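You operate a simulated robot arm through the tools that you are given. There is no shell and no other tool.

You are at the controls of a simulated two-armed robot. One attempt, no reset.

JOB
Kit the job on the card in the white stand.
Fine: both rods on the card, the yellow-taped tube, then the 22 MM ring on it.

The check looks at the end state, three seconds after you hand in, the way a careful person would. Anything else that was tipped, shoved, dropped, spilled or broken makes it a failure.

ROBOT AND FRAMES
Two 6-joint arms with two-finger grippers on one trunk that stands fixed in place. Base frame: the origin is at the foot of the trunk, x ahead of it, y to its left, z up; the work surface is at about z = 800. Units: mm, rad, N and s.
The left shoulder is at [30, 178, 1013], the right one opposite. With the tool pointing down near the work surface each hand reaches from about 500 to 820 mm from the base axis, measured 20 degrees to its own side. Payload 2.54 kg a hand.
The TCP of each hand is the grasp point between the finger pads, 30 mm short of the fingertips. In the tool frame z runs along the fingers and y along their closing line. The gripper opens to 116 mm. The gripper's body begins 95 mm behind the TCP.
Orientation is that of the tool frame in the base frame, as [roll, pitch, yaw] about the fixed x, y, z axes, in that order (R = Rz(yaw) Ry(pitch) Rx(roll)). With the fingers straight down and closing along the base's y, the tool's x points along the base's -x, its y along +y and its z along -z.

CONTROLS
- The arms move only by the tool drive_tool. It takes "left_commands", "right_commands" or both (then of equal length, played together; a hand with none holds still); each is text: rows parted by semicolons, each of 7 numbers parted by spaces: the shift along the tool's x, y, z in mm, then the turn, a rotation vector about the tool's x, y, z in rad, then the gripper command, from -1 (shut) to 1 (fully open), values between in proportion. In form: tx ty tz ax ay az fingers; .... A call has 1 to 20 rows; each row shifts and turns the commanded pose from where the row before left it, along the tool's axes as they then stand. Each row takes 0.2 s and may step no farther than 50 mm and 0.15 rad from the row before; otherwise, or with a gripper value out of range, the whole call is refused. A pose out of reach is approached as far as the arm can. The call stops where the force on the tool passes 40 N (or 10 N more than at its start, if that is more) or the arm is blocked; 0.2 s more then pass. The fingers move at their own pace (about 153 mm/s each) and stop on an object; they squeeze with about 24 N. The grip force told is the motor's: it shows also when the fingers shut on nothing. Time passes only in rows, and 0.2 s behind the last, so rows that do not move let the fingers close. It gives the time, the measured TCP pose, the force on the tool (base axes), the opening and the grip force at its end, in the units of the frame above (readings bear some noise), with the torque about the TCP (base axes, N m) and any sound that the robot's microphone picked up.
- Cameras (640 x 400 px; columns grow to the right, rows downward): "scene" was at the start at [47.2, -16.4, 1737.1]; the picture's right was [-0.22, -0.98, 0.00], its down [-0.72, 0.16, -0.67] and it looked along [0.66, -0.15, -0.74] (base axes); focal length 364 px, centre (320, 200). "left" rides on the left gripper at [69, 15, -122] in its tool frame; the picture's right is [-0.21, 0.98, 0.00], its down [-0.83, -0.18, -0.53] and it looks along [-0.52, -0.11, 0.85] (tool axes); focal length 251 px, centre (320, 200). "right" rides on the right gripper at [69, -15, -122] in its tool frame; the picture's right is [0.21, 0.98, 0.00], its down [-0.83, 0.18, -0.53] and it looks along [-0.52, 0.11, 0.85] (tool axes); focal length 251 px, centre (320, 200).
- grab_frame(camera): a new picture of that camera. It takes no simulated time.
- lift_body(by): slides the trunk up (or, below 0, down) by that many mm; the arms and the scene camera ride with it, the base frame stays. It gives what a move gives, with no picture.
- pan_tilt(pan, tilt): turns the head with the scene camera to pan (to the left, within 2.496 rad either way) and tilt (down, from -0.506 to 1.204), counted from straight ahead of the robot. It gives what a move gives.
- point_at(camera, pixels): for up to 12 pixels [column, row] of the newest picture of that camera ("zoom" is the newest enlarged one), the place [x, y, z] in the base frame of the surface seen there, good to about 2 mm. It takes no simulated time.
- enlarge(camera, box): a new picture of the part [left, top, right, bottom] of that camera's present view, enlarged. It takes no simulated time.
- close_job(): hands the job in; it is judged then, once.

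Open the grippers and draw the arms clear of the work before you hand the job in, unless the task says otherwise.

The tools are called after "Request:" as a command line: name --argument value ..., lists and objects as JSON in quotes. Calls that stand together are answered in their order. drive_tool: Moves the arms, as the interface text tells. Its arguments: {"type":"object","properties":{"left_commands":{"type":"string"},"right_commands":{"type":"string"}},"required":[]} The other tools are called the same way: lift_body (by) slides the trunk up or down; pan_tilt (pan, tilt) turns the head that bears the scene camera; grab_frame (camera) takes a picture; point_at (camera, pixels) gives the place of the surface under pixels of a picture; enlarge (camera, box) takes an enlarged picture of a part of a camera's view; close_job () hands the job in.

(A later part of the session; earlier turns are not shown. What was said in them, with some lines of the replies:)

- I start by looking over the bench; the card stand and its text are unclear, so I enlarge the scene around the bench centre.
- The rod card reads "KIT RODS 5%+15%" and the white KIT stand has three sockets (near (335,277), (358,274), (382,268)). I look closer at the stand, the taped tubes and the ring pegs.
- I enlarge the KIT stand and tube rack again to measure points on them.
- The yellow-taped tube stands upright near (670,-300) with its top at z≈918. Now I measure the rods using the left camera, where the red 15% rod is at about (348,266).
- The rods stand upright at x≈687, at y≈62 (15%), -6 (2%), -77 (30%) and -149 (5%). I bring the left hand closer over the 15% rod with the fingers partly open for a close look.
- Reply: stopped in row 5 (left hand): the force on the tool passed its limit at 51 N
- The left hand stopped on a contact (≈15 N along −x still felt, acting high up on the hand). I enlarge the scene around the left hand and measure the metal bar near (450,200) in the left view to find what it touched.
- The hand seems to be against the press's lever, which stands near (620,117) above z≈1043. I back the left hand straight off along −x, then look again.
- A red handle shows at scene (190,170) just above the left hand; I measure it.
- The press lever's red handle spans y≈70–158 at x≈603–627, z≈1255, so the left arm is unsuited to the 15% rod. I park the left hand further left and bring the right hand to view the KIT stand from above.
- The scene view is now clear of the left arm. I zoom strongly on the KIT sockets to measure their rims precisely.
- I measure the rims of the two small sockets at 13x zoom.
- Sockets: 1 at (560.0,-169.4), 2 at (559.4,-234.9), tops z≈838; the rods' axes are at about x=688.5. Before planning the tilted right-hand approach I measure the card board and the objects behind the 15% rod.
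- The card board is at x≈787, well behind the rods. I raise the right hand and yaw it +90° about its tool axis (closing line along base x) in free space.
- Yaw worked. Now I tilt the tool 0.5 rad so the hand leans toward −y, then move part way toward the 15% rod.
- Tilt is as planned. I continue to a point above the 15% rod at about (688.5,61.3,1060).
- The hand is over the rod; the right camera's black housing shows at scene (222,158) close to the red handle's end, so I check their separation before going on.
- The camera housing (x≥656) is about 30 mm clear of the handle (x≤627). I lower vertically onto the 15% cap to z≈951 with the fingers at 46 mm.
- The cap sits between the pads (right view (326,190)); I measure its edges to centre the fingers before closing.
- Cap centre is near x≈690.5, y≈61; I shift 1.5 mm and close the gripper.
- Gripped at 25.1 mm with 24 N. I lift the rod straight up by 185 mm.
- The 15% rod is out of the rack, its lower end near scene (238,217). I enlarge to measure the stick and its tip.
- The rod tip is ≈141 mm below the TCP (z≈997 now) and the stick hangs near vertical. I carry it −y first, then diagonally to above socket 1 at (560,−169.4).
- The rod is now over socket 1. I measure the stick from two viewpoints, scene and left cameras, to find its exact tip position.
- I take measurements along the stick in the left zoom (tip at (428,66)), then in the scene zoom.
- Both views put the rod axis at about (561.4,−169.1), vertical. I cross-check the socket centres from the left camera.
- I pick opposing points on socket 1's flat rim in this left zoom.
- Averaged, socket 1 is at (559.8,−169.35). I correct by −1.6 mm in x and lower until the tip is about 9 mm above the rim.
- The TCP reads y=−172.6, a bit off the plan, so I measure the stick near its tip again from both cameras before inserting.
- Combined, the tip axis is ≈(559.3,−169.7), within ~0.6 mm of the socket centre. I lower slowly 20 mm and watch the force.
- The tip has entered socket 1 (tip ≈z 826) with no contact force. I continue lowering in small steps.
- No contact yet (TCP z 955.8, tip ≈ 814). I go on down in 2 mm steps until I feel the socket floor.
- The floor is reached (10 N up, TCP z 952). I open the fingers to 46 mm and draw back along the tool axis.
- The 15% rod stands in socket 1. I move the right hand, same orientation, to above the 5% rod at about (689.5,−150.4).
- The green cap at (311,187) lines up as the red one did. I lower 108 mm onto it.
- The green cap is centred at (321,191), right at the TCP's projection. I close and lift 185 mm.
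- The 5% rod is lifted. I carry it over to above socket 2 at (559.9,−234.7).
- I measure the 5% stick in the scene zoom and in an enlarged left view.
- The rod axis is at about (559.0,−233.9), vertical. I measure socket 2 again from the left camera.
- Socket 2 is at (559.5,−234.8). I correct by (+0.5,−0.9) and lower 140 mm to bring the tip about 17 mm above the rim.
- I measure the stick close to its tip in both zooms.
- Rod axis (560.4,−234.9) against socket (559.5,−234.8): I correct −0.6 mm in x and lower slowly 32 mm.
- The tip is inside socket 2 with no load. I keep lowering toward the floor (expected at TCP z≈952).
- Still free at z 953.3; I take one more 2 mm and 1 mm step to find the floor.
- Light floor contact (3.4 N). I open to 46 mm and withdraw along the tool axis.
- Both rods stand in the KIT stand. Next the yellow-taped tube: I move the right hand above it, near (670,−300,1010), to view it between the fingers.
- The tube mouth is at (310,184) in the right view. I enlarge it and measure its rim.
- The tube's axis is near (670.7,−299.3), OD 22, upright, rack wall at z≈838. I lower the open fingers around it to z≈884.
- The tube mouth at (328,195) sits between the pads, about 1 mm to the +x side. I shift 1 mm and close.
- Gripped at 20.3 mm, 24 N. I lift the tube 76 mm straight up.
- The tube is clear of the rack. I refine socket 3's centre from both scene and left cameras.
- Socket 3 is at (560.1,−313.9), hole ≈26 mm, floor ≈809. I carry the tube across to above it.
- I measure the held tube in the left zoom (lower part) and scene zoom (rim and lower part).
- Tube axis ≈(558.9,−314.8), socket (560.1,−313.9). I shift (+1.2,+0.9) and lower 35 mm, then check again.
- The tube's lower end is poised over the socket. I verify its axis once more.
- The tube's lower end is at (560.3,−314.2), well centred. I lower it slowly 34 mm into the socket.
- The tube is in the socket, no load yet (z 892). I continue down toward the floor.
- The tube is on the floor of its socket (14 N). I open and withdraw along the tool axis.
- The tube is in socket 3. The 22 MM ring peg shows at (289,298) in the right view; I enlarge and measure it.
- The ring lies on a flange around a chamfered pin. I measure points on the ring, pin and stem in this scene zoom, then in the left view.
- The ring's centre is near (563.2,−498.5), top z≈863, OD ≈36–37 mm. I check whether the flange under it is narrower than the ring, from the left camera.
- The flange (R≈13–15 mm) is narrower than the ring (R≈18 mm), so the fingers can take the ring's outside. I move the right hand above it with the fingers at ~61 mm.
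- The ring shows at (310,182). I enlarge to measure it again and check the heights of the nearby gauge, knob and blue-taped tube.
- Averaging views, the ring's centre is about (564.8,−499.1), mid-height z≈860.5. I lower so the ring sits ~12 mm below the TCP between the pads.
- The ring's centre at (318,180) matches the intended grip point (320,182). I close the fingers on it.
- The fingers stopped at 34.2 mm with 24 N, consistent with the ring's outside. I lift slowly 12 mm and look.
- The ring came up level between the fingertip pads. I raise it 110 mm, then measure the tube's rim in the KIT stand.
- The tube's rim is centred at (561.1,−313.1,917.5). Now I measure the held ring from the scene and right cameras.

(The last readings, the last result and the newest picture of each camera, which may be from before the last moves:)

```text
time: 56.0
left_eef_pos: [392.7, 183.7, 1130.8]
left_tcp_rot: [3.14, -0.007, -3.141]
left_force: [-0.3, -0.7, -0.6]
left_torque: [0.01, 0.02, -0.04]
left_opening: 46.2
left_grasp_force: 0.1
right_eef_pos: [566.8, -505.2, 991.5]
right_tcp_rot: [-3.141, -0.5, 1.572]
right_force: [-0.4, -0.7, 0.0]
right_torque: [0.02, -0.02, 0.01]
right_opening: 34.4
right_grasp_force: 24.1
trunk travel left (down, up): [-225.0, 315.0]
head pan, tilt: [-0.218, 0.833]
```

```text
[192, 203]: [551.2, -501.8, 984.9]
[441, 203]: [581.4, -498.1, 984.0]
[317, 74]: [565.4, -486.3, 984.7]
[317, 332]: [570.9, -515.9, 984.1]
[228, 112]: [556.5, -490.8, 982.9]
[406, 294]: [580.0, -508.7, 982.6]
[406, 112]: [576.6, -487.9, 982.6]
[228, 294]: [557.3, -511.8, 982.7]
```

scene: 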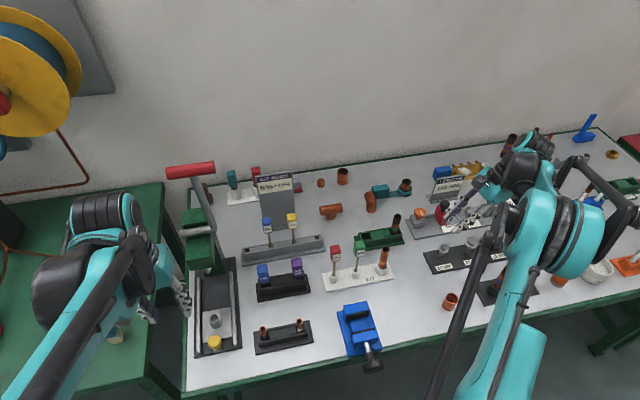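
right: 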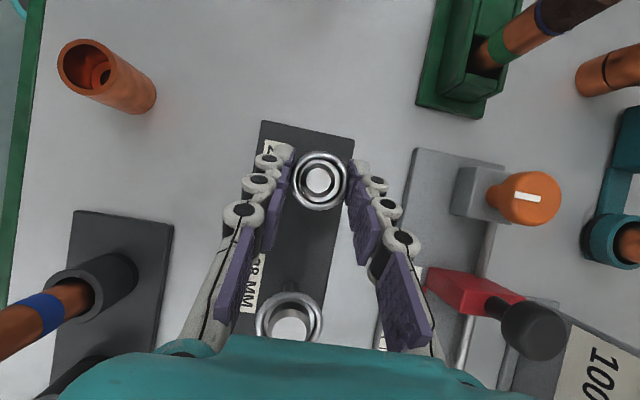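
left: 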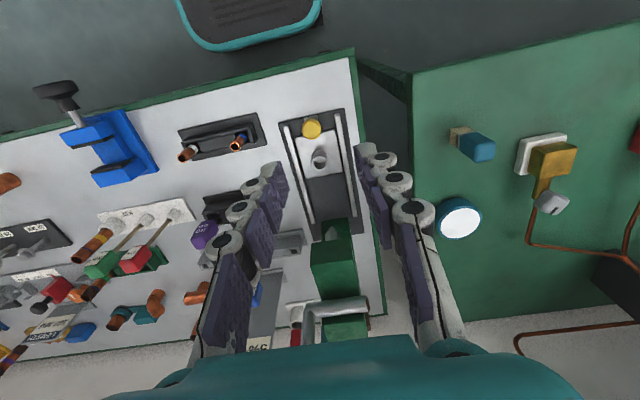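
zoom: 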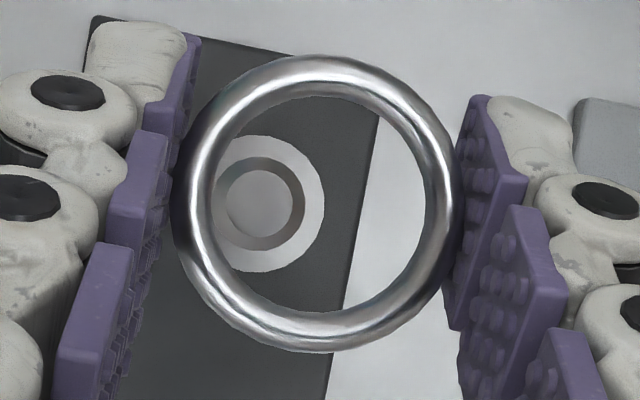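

The ring's centre is ≈(566.2,−499.3), matching the grip geometry. I carry it by (−5.0,+186) to above the tube.

Request:
drive_tool --right_commands "32.65 -1 17.83 0 0 0 -1; 32.65 -1 17.83 0 0 0 -1; 32.65 -1 17.83 0 0 0 -1; 32.65 -1 17.83 0 0 0 -1; 32.65 -1 17.83 0 0 0 -1; 0 0 0 0 0 0 -1; 0 0 0 0 0 0 -1"

Request:
enlarge --camera "right" --box '[270, 140, 370, 220]'

Request:
enlarge --camera "scene" --box '[350, 210, 420, 270]'

Request:
enlarge --camera "left" --box '[20, 220, 130, 310]'

```text
time: 57.6
left_eef_pos: [393.3, 184.2, 1132.1]
left_tcp_rot: [-3.141, -0.006, -3.14]
left_force: [-0.7, 0.2, -0.4]
left_torque: [-0.05, 0.0, -0.01]
left_opening: 46.5
left_grasp_force: 0.1
right_eef_pos: [559.7, -318.5, 993.1]
right_tcp_rot: [3.14, -0.498, 1.571]
right_force: [0.7, -0.5, 0.6]
right_torque: [-0.02, -0.02, -0.02]
right_opening: 34.4
right_grasp_force: 24.0
trunk travel left (down, up): [-225.0, 315.0]
head pan, tilt: [-0.218, 0.833]
```

```text
5.00 times, centred on (320, 180) of right
```

zoom: 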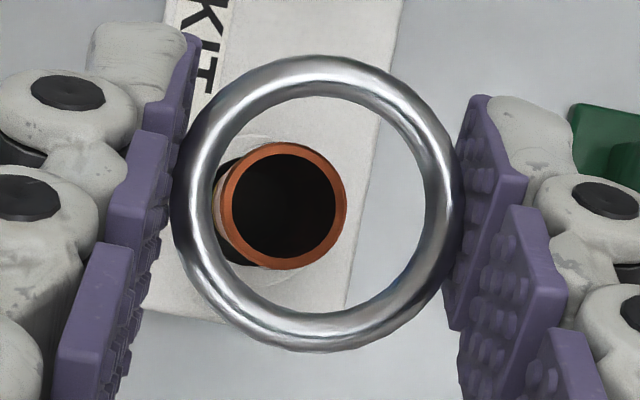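

```text
6.67 times, centred on (385, 240) of scene
```

zoom: 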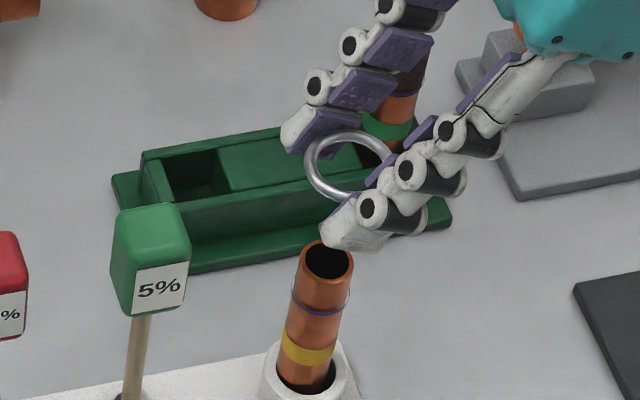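

```text
4.44 times, centred on (75, 265) of left
```

zoom: 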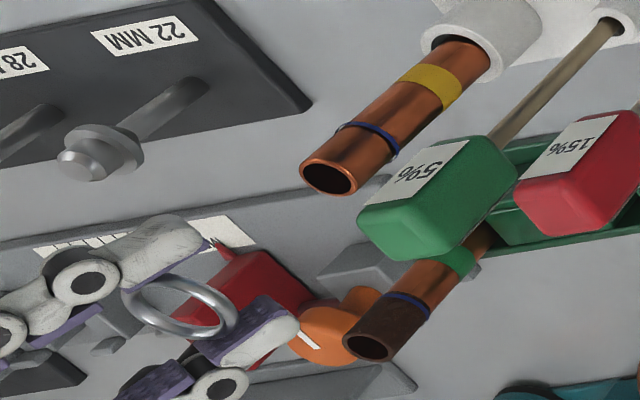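

I measure ring and tube rim together in the right view, so any camera bias cancels.

Request:
enlarge --camera "right" --box '[270, 140, 370, 220]'

Request:
point_at --camera "zoom" --pixels '[[192, 203], [441, 203], [317, 74], [317, 332], [406, 112], [228, 294], [227, 206], [341, 206], [284, 148], [284, 264], [243, 165], [325, 247]]'

Request:
enlarge --camera "scene" --box '[350, 210, 420, 270]'

Request:
point_at --camera "zoom" --pixels '[[310, 160], [318, 143], [335, 133], [355, 133], [378, 143], [388, 155], [322, 185], [338, 193], [303, 262], [352, 262], [328, 279], [328, 244]]'

```text
5.00 times, centred on (320, 180) of right
```

zoom: 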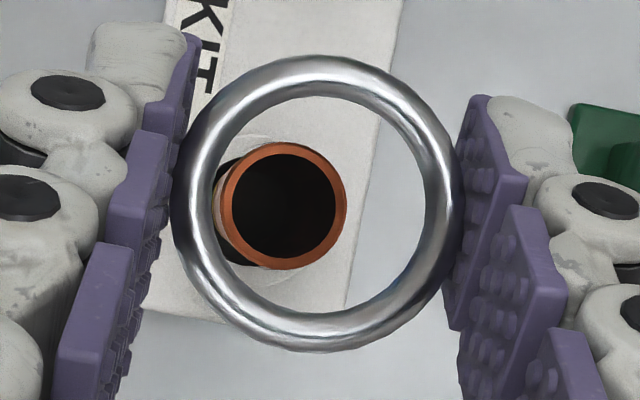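

```text
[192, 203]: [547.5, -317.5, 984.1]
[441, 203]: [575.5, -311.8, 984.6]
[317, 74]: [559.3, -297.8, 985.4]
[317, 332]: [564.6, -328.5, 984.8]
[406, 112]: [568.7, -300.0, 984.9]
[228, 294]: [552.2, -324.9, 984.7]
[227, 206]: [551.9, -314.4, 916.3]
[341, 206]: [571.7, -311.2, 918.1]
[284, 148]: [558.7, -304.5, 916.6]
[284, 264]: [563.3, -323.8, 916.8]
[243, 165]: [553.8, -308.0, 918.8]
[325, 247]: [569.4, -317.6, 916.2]
```

```text
6.67 times, centred on (385, 240) of scene
```

zoom: 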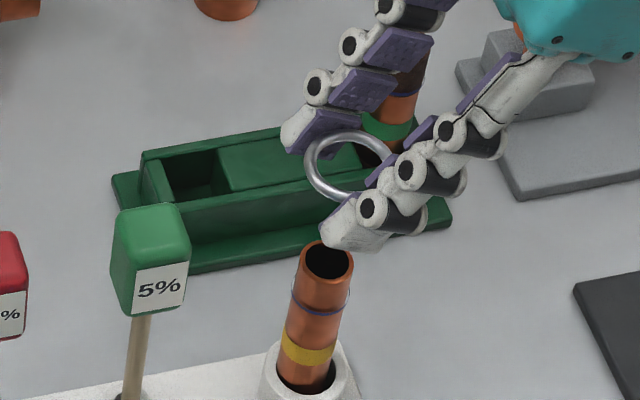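

```text
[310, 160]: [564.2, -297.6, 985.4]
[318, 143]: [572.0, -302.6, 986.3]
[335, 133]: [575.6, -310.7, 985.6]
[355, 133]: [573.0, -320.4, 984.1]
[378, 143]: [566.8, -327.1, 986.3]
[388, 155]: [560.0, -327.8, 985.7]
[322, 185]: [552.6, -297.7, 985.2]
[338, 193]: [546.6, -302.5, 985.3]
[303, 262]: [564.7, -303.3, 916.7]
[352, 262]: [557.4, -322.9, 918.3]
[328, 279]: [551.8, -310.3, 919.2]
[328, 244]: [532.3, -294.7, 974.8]
```

Ring and tube axes agree within ~0.5 mm. I lower 50 mm, leaving the ring ~15 mm above the tube's mouth, and check again.

Request:
drive_tool --right_commands "-8 0.17 14.6 0 0 0 -1; -8 0.17 14.6 0 0 0 -1; -8 0.17 14.6 0 0 0 -1; 0 0 0 0 0 0 -1; 0 0 0 0 0 0 -1"

Request:
enlarge --camera "scene" --box '[350, 220, 420, 280]'

Request:
enlarge --camera "right" --box '[270, 140, 370, 220]'

Request:
point_at --camera "zoom" --pixels '[[192, 203], [441, 203], [317, 74], [317, 332], [406, 112], [228, 294]]'

```text
time: 58.8
left_eef_pos: [393.1, 183.9, 1131.6]
left_tcp_rot: [3.14, -0.007, -3.141]
left_force: [0.3, -0.1, 0.3]
left_torque: [-0.02, 0.0, -0.06]
left_opening: 46.4
left_grasp_force: 0.1
right_eef_pos: [562.7, -319.9, 943.6]
right_tcp_rot: [-3.141, -0.5, 1.57]
right_force: [-0.1, 0.1, -0.1]
right_torque: [0.0, 0.03, -0.01]
right_opening: 34.7
right_grasp_force: 24.1
trunk travel left (down, up): [-225.0, 315.0]
head pan, tilt: [-0.218, 0.833]
```

```text
6.67 times, centred on (385, 250) of scene
```

zoom: 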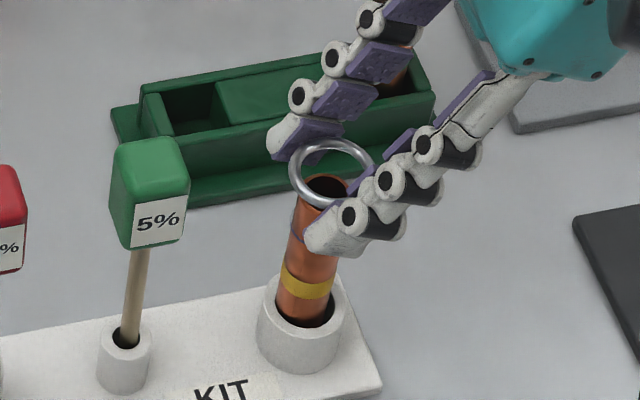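

```text
5.00 times, centred on (320, 180) of right
```

zoom: 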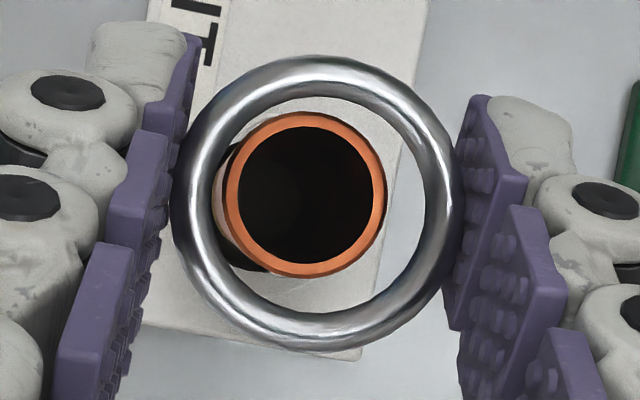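

```text
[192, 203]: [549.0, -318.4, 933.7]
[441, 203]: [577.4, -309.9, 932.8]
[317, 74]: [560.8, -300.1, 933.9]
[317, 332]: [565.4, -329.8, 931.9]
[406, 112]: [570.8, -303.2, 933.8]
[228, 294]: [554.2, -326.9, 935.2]
```

The view shows the tube about 1 mm to +y of the ring's centre. I correct (−0.5,+1.1) and lower slowly 22 mm over the tube's mouth.

Request:
drive_tool --right_commands "0.97 -0.5 0.53 0 0 0 -1; -2.64 0 4.83 0 0 0 -1; -2.64 0 4.83 0 0 0 -1; -2.64 0 4.83 0 0 0 -1; -2.64 0 4.83 0 0 0 -1; 0 0 0 0 0 0 -1"

Request:
enlarge --camera "scene" --box '[350, 220, 420, 280]'

Request:
enlarge --camera "right" --box '[270, 140, 370, 220]'

Request:
enlarge --camera "left" --box '[40, 220, 130, 300]'

```text
time: 60.2
left_eef_pos: [393.2, 184.0, 1131.9]
left_tcp_rot: [-3.14, -0.005, -3.141]
left_force: [-0.2, 0.4, -0.5]
left_torque: [0.01, -0.01, -0.01]
left_opening: 46.5
left_grasp_force: 0.0
right_eef_pos: [561.3, -318.6, 920.1]
right_tcp_rot: [3.141, -0.499, 1.572]
right_force: [-1.0, -0.1, 0.0]
right_torque: [0.01, 0.02, 0.03]
right_opening: 34.5
right_grasp_force: 24.1
trunk travel left (down, up): [-225.0, 315.0]
head pan, tilt: [-0.218, 0.833]
```

```text
6.67 times, centred on (385, 250) of scene
```

zoom: 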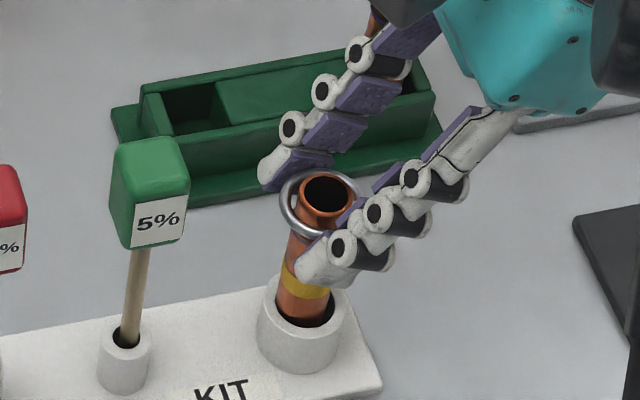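

```text
5.00 times, centred on (320, 180) of right
```

zoom: 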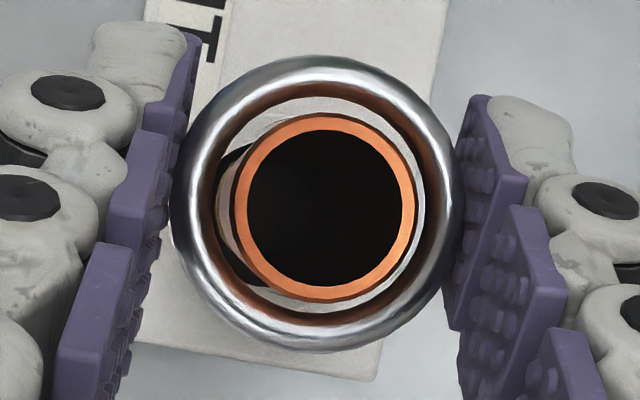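

```text
5.00 times, centred on (85, 260) of left
```

zoom: 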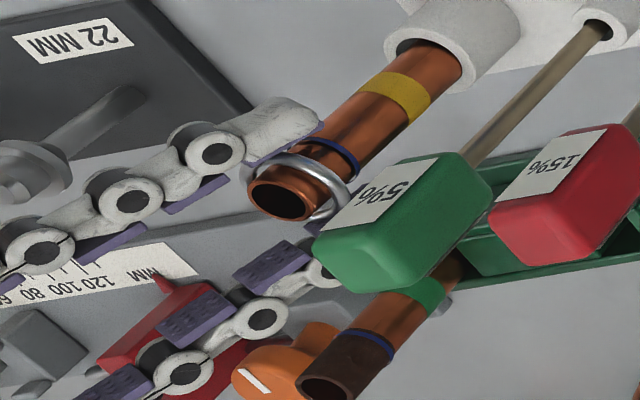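

The ring now encircles the tube with a clear gap all round. I lower it further along the tube, slowly, 25 mm first.

Request:
drive_tool --right_commands "-2.4 0 4.39 0 0 0 -1; -2.4 0 4.39 0 0 0 -1; -2.4 0 4.39 0 0 0 -1; -2.4 0 4.39 0 0 0 -1; -2.4 0 4.39 0 0 0 -1; 0 0 0 0 0 0 -1"

Request:
enlarge --camera "right" --box '[270, 140, 370, 220]'

Request:
enlarge --camera "scene" --box '[350, 220, 420, 280]'

```text
time: 61.6
left_eef_pos: [393.3, 184.9, 1130.9]
left_tcp_rot: [-3.141, -0.006, -3.141]
left_force: [0.4, -0.4, -0.2]
left_torque: [-0.02, 0.0, -0.04]
left_opening: 46.6
left_grasp_force: 0.0
right_eef_pos: [560.3, -318.3, 896.3]
right_tcp_rot: [3.141, -0.501, 1.572]
right_force: [-0.5, 0.2, 1.1]
right_torque: [0.04, 0.0, 0.0]
right_opening: 34.2
right_grasp_force: 24.6
trunk travel left (down, up): [-225.0, 315.0]
head pan, tilt: [-0.218, 0.833]
```

```text
5.00 times, centred on (320, 180) of right
```

zoom: 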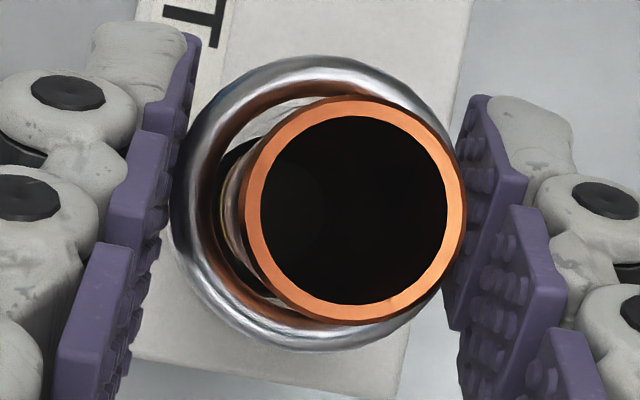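

```text
6.67 times, centred on (385, 250) of scene
```

zoom: 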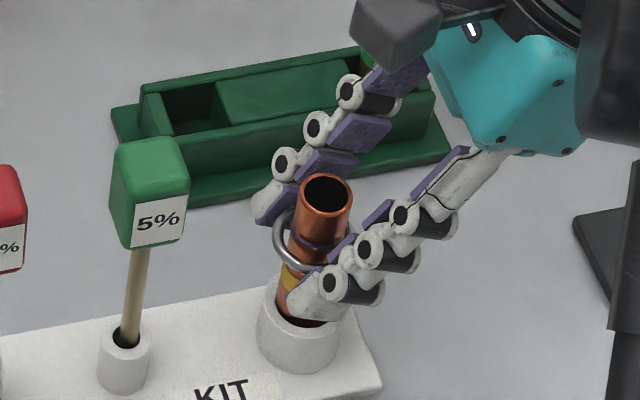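

No load; the ring slides freely. I lower another 20 mm (fingertips will stay just above the socket rim).

Request:
drive_tool --right_commands "-2.4 0 4.39 0 0 0 -1; -2.4 0 4.39 0 0 0 -1; -2.4 0 4.39 0 0 0 -1; -2.4 0 4.39 0 0 0 -1; 0 0 0 0 0 0 -1"

Request:
enlarge --camera "left" --box '[60, 205, 140, 275]'

Request:
enlarge --camera "scene" --box '[350, 220, 420, 280]'

```text
time: 62.8
left_eef_pos: [392.8, 184.8, 1130.3]
left_tcp_rot: [3.142, -0.005, 3.141]
left_force: [-0.7, 0.4, -1.1]
left_torque: [0.02, 0.0, -0.01]
left_opening: 46.4
left_grasp_force: 0.0
right_eef_pos: [560.7, -318.3, 876.3]
right_tcp_rot: [-3.14, -0.499, 1.569]
right_force: [0.5, 0.1, 0.3]
right_torque: [0.02, 0.01, 0.0]
right_opening: 34.4
right_grasp_force: 24.0
trunk travel left (down, up): [-225.0, 315.0]
head pan, tilt: [-0.218, 0.833]
```

```text
5.71 times, centred on (100, 240) of left
```

zoom: 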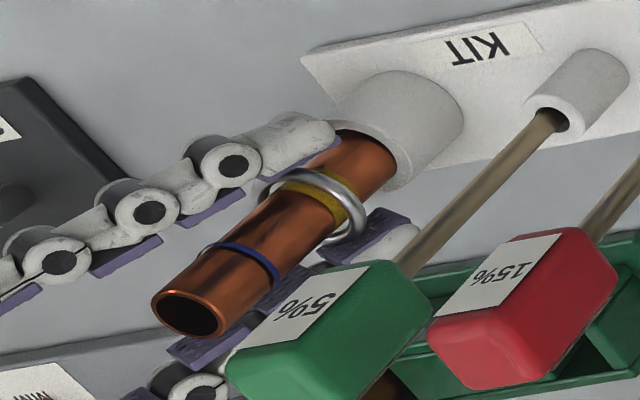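

```text
6.67 times, centred on (385, 250) of scene
```

zoom: 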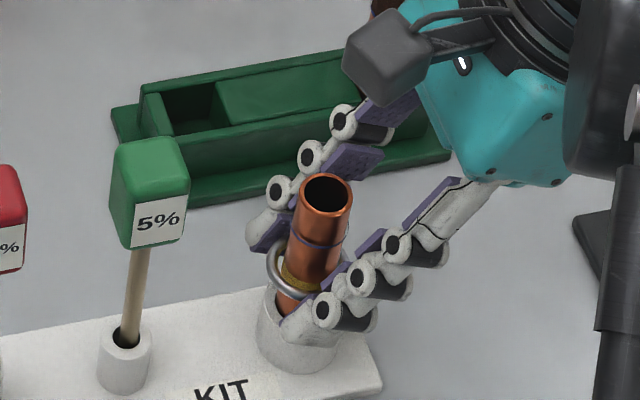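

The ring is at the yellow tape, ~25 mm above the socket rim. I release it by opening to 46 mm and wait a moment.

Request:
drive_tool --right_commands "0 0 0 0 0 0 -0.35; 0 0 0 0 0 0 -0.3; 0 0 0 0 0 0 -0.2; 0 0 0 0 0 0 -0.2; 0 0 0 0 0 0 -0.2"

Request:
enlarge --camera "left" --box '[60, 205, 140, 275]'

Request:
enlarge --camera "scene" --box '[350, 220, 420, 280]'

```text
time: 64.0
left_eef_pos: [392.6, 184.3, 1131.7]
left_tcp_rot: [3.14, -0.006, 3.14]
left_force: [-1.1, -0.1, -0.6]
left_torque: [-0.01, 0.01, 0.01]
left_opening: 46.3
left_grasp_force: 0.0
right_eef_pos: [560.8, -319.3, 876.0]
right_tcp_rot: [3.14, -0.499, 1.57]
right_force: [0.1, 0.3, -1.2]
right_torque: [-0.01, 0.03, 0.0]
right_opening: 46.3
right_grasp_force: 0.0
trunk travel left (down, up): [-225.0, 315.0]
head pan, tilt: [-0.218, 0.833]
```

```text
5.71 times, centred on (100, 240) of left
```

zoom: 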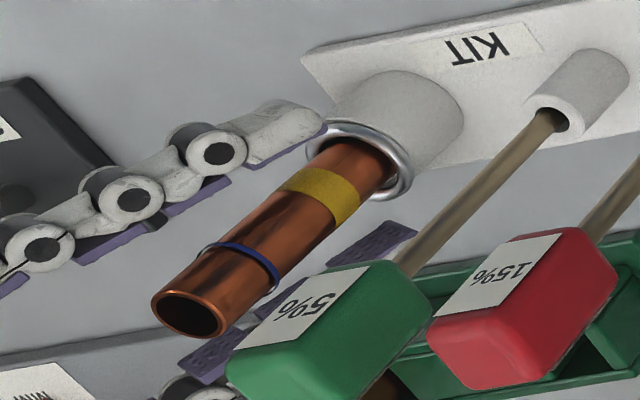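

```text
6.67 times, centred on (385, 250) of scene
```

zoom: 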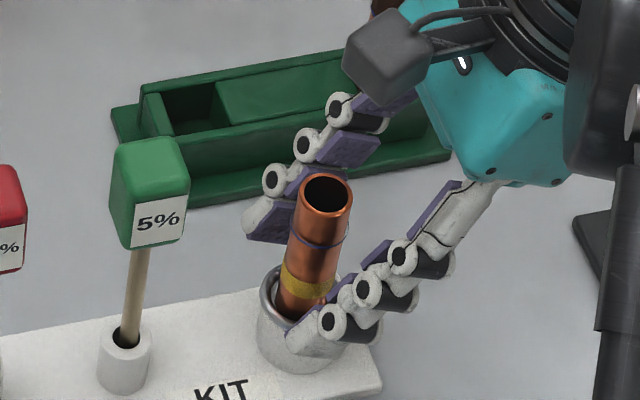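

The ring has settled around the tube on the socket rim. I withdraw the hand along the tool axis, then up and away.

Request:
drive_tool --right_commands "0 0 -15 0 0 0 -0.2; 0 0 -25 0 0 0 -0.2; 0 0 -35 0 0 0 -0.2; 0 0 -40 0 0 0 -0.2; 0 0 -40 0 0 0 -0.2; 0 -20 -30 0 0 0 0; 0 -20 -20 0 0 0 0.5; 0 -20 -10 0 0 0 1"

Request:
grab_frame --camera "scene"

Request:
enlarge --camera "scene" --box '[310, 230, 414, 300]'

Request:
enlarge --camera "left" --box '[60, 190, 200, 290]'

```text
time: 65.8
left_eef_pos: [391.8, 184.6, 1131.6]
left_tcp_rot: [3.141, -0.005, 3.14]
left_force: [0.0, 0.7, -0.3]
left_torque: [-0.03, -0.01, -0.02]
left_opening: 46.4
left_grasp_force: 0.2
right_eef_pos: [499.6, -421.5, 1065.0]
right_tcp_rot: [-3.141, -0.499, 1.569]
right_force: [0.2, 0.4, 0.0]
right_torque: [-0.03, -0.02, -0.01]
right_opening: 116.2
right_grasp_force: 0.0
trunk travel left (down, up): [-225.0, 315.0]
head pan, tilt: [-0.218, 0.833]
```

```text
taken
```

scene: 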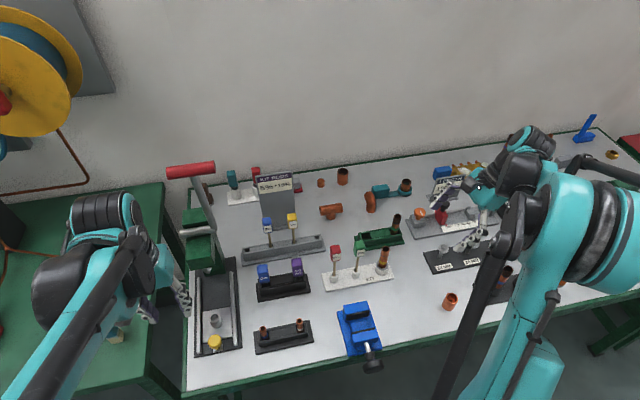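

```text
5.71 times, centred on (362, 265) of scene
```

zoom: 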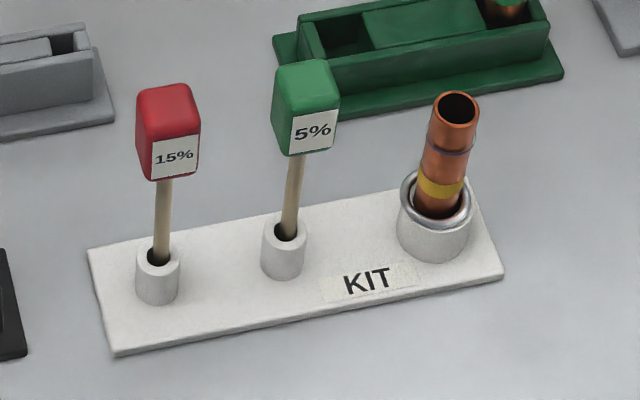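

```text
4.00 times, centred on (130, 240) of left
```

zoom: 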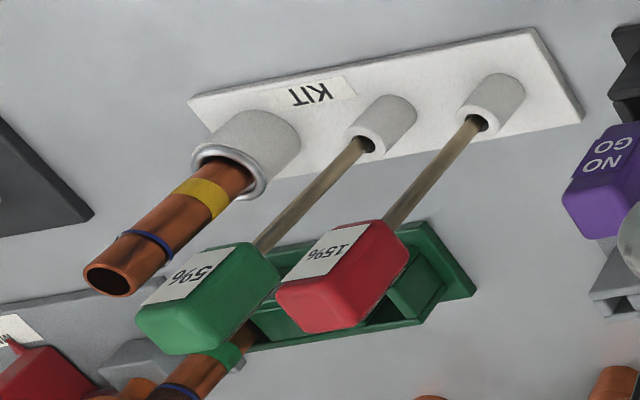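

Rods, tube and ring are all in place in the KIT stand. I raise the right arm clear and open the left gripper, then survey the bench.

Request:
drive_tool --right_commands "16 -10 -29.3 0 0 0 1; 16 -10 -29.3 0 0 0 1; 16 -10 -29.3 0 0 0 1; 0 0 0 0 -0.125 0 1; 0 0 0 0 -0.125 0 1; 0 0 0 0 -0.125 0 1; 0 0 0 0 -0.125 0 1; -20 0 0 0 0 0 1; -20 0 0 0 0 0 1" --left_commands "0 0 0 0 0 0 0.5; 0 0 0 0 0 0 1; 0 0 0 0 0 0 1; 0 0 0 0 0 0 1; 0 0 0 0 0 0 1; 0 0 0 0 0 0 1; 0 0 0 0 0 0 1; 0 0 0 0 0 0 1; 0 0 0 0 0 0 1"

Request:
grab_frame --camera "scene"

Request:
grab_frame --camera "right"

Request:
grab_frame --camera "left"

```text
time: 67.8
left_eef_pos: [392.8, 183.3, 1130.7]
left_tcp_rot: [-3.142, -0.004, 3.141]
left_force: [-0.2, -0.2, 0.3]
left_torque: [-0.04, 0.01, 0.05]
left_opening: 115.8
left_grasp_force: 0.0
right_eef_pos: [470.7, -462.2, 1165.9]
right_tcp_rot: [-3.141, 0.001, 1.571]
right_force: [-0.4, -0.1, 0.1]
right_torque: [-0.04, -0.01, 0.04]
right_opening: 115.9
right_grasp_force: 0.1
trunk travel left (down, up): [-225.0, 315.0]
head pan, tilt: [-0.218, 0.833]
```

```text
taken
```

scene: 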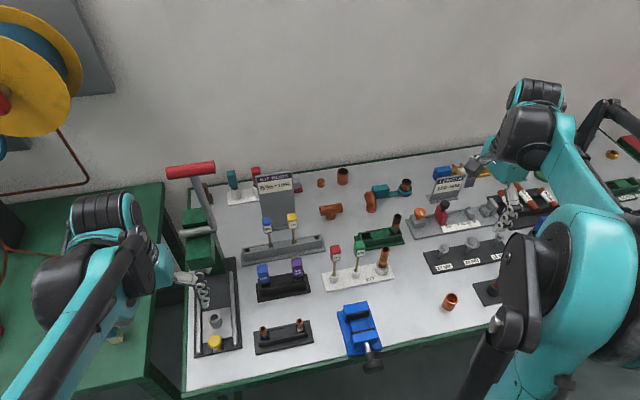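

```text
taken
```

right: 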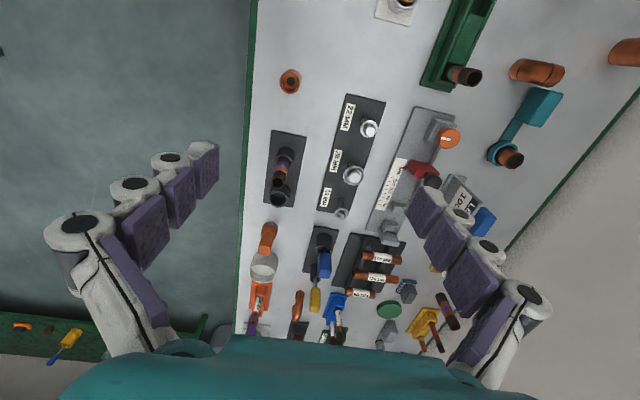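

```text
taken
```

left: 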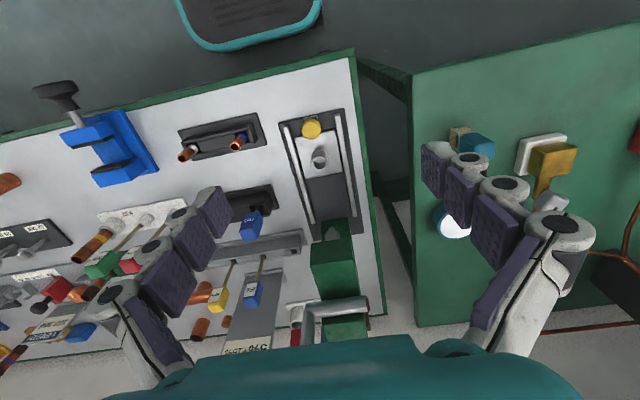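

Everything appears upright and undisturbed. I take a last close look at the ring pegs and racks, plus the KIT stand.

Request:
enlarge --camera "scene" --box '[220, 160, 420, 300]'

Request:
enlarge --camera "scene" --box '[400, 160, 560, 290]'

Request:
enlarge --camera "scene" --box '[360, 235, 410, 285]'

```text
2.86 times, centred on (320, 230) of scene
```

zoom: 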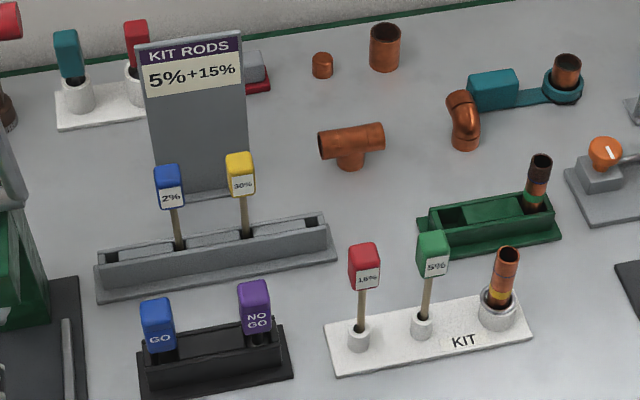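

```text
3.08 times, centred on (480, 225) of scene
```

zoom: 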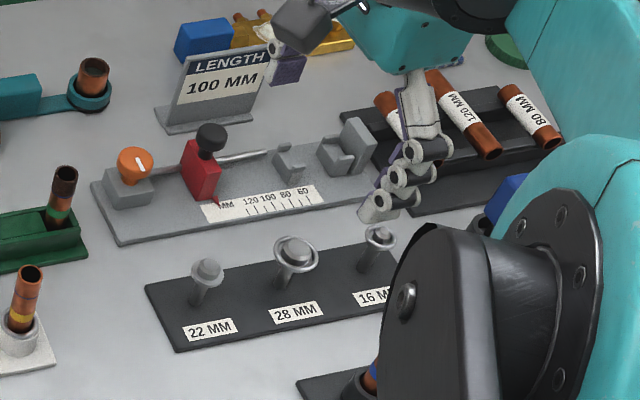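

```text
8.00 times, centred on (385, 260) of scene
```

zoom: 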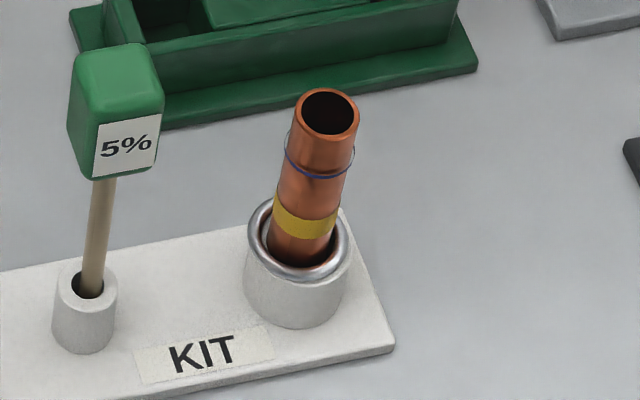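

The 15% and 5% rods, the yellow-taped tube and the 22 MM ring around it all stand in the white KIT stand. The other rods, rings and tools are untouched, and both grippers are open and clear. I hand in.

Request:
close_job

```text
The job is handed in.
```

The kit is in the white KIT stand and the job is handed in; I haven't seen the check's result.

- **Rods:** the card reads "KIT RODS 5%+15%". The 15% rod is in the first small socket and the 5% rod in the second, both standing on the socket floor.
- **Tube:** the yellow-taped tube is in the large socket.
- **Ring:** the 22 MM ring is around the tube, resting on the socket rim. I let it go about 25 mm up the tube and it slid down into place.

**Contact with the press:** early on, the left hand bumped the press (most likely its red lever handle) hard enough to stop the move at 51 N. I backed off straight away. The handle is in the same place in pictures from before and after, so I don't think it moved.

In the last pictures I saw nothing else tipped or shifted. Both grippers were open and clear when I handed in.
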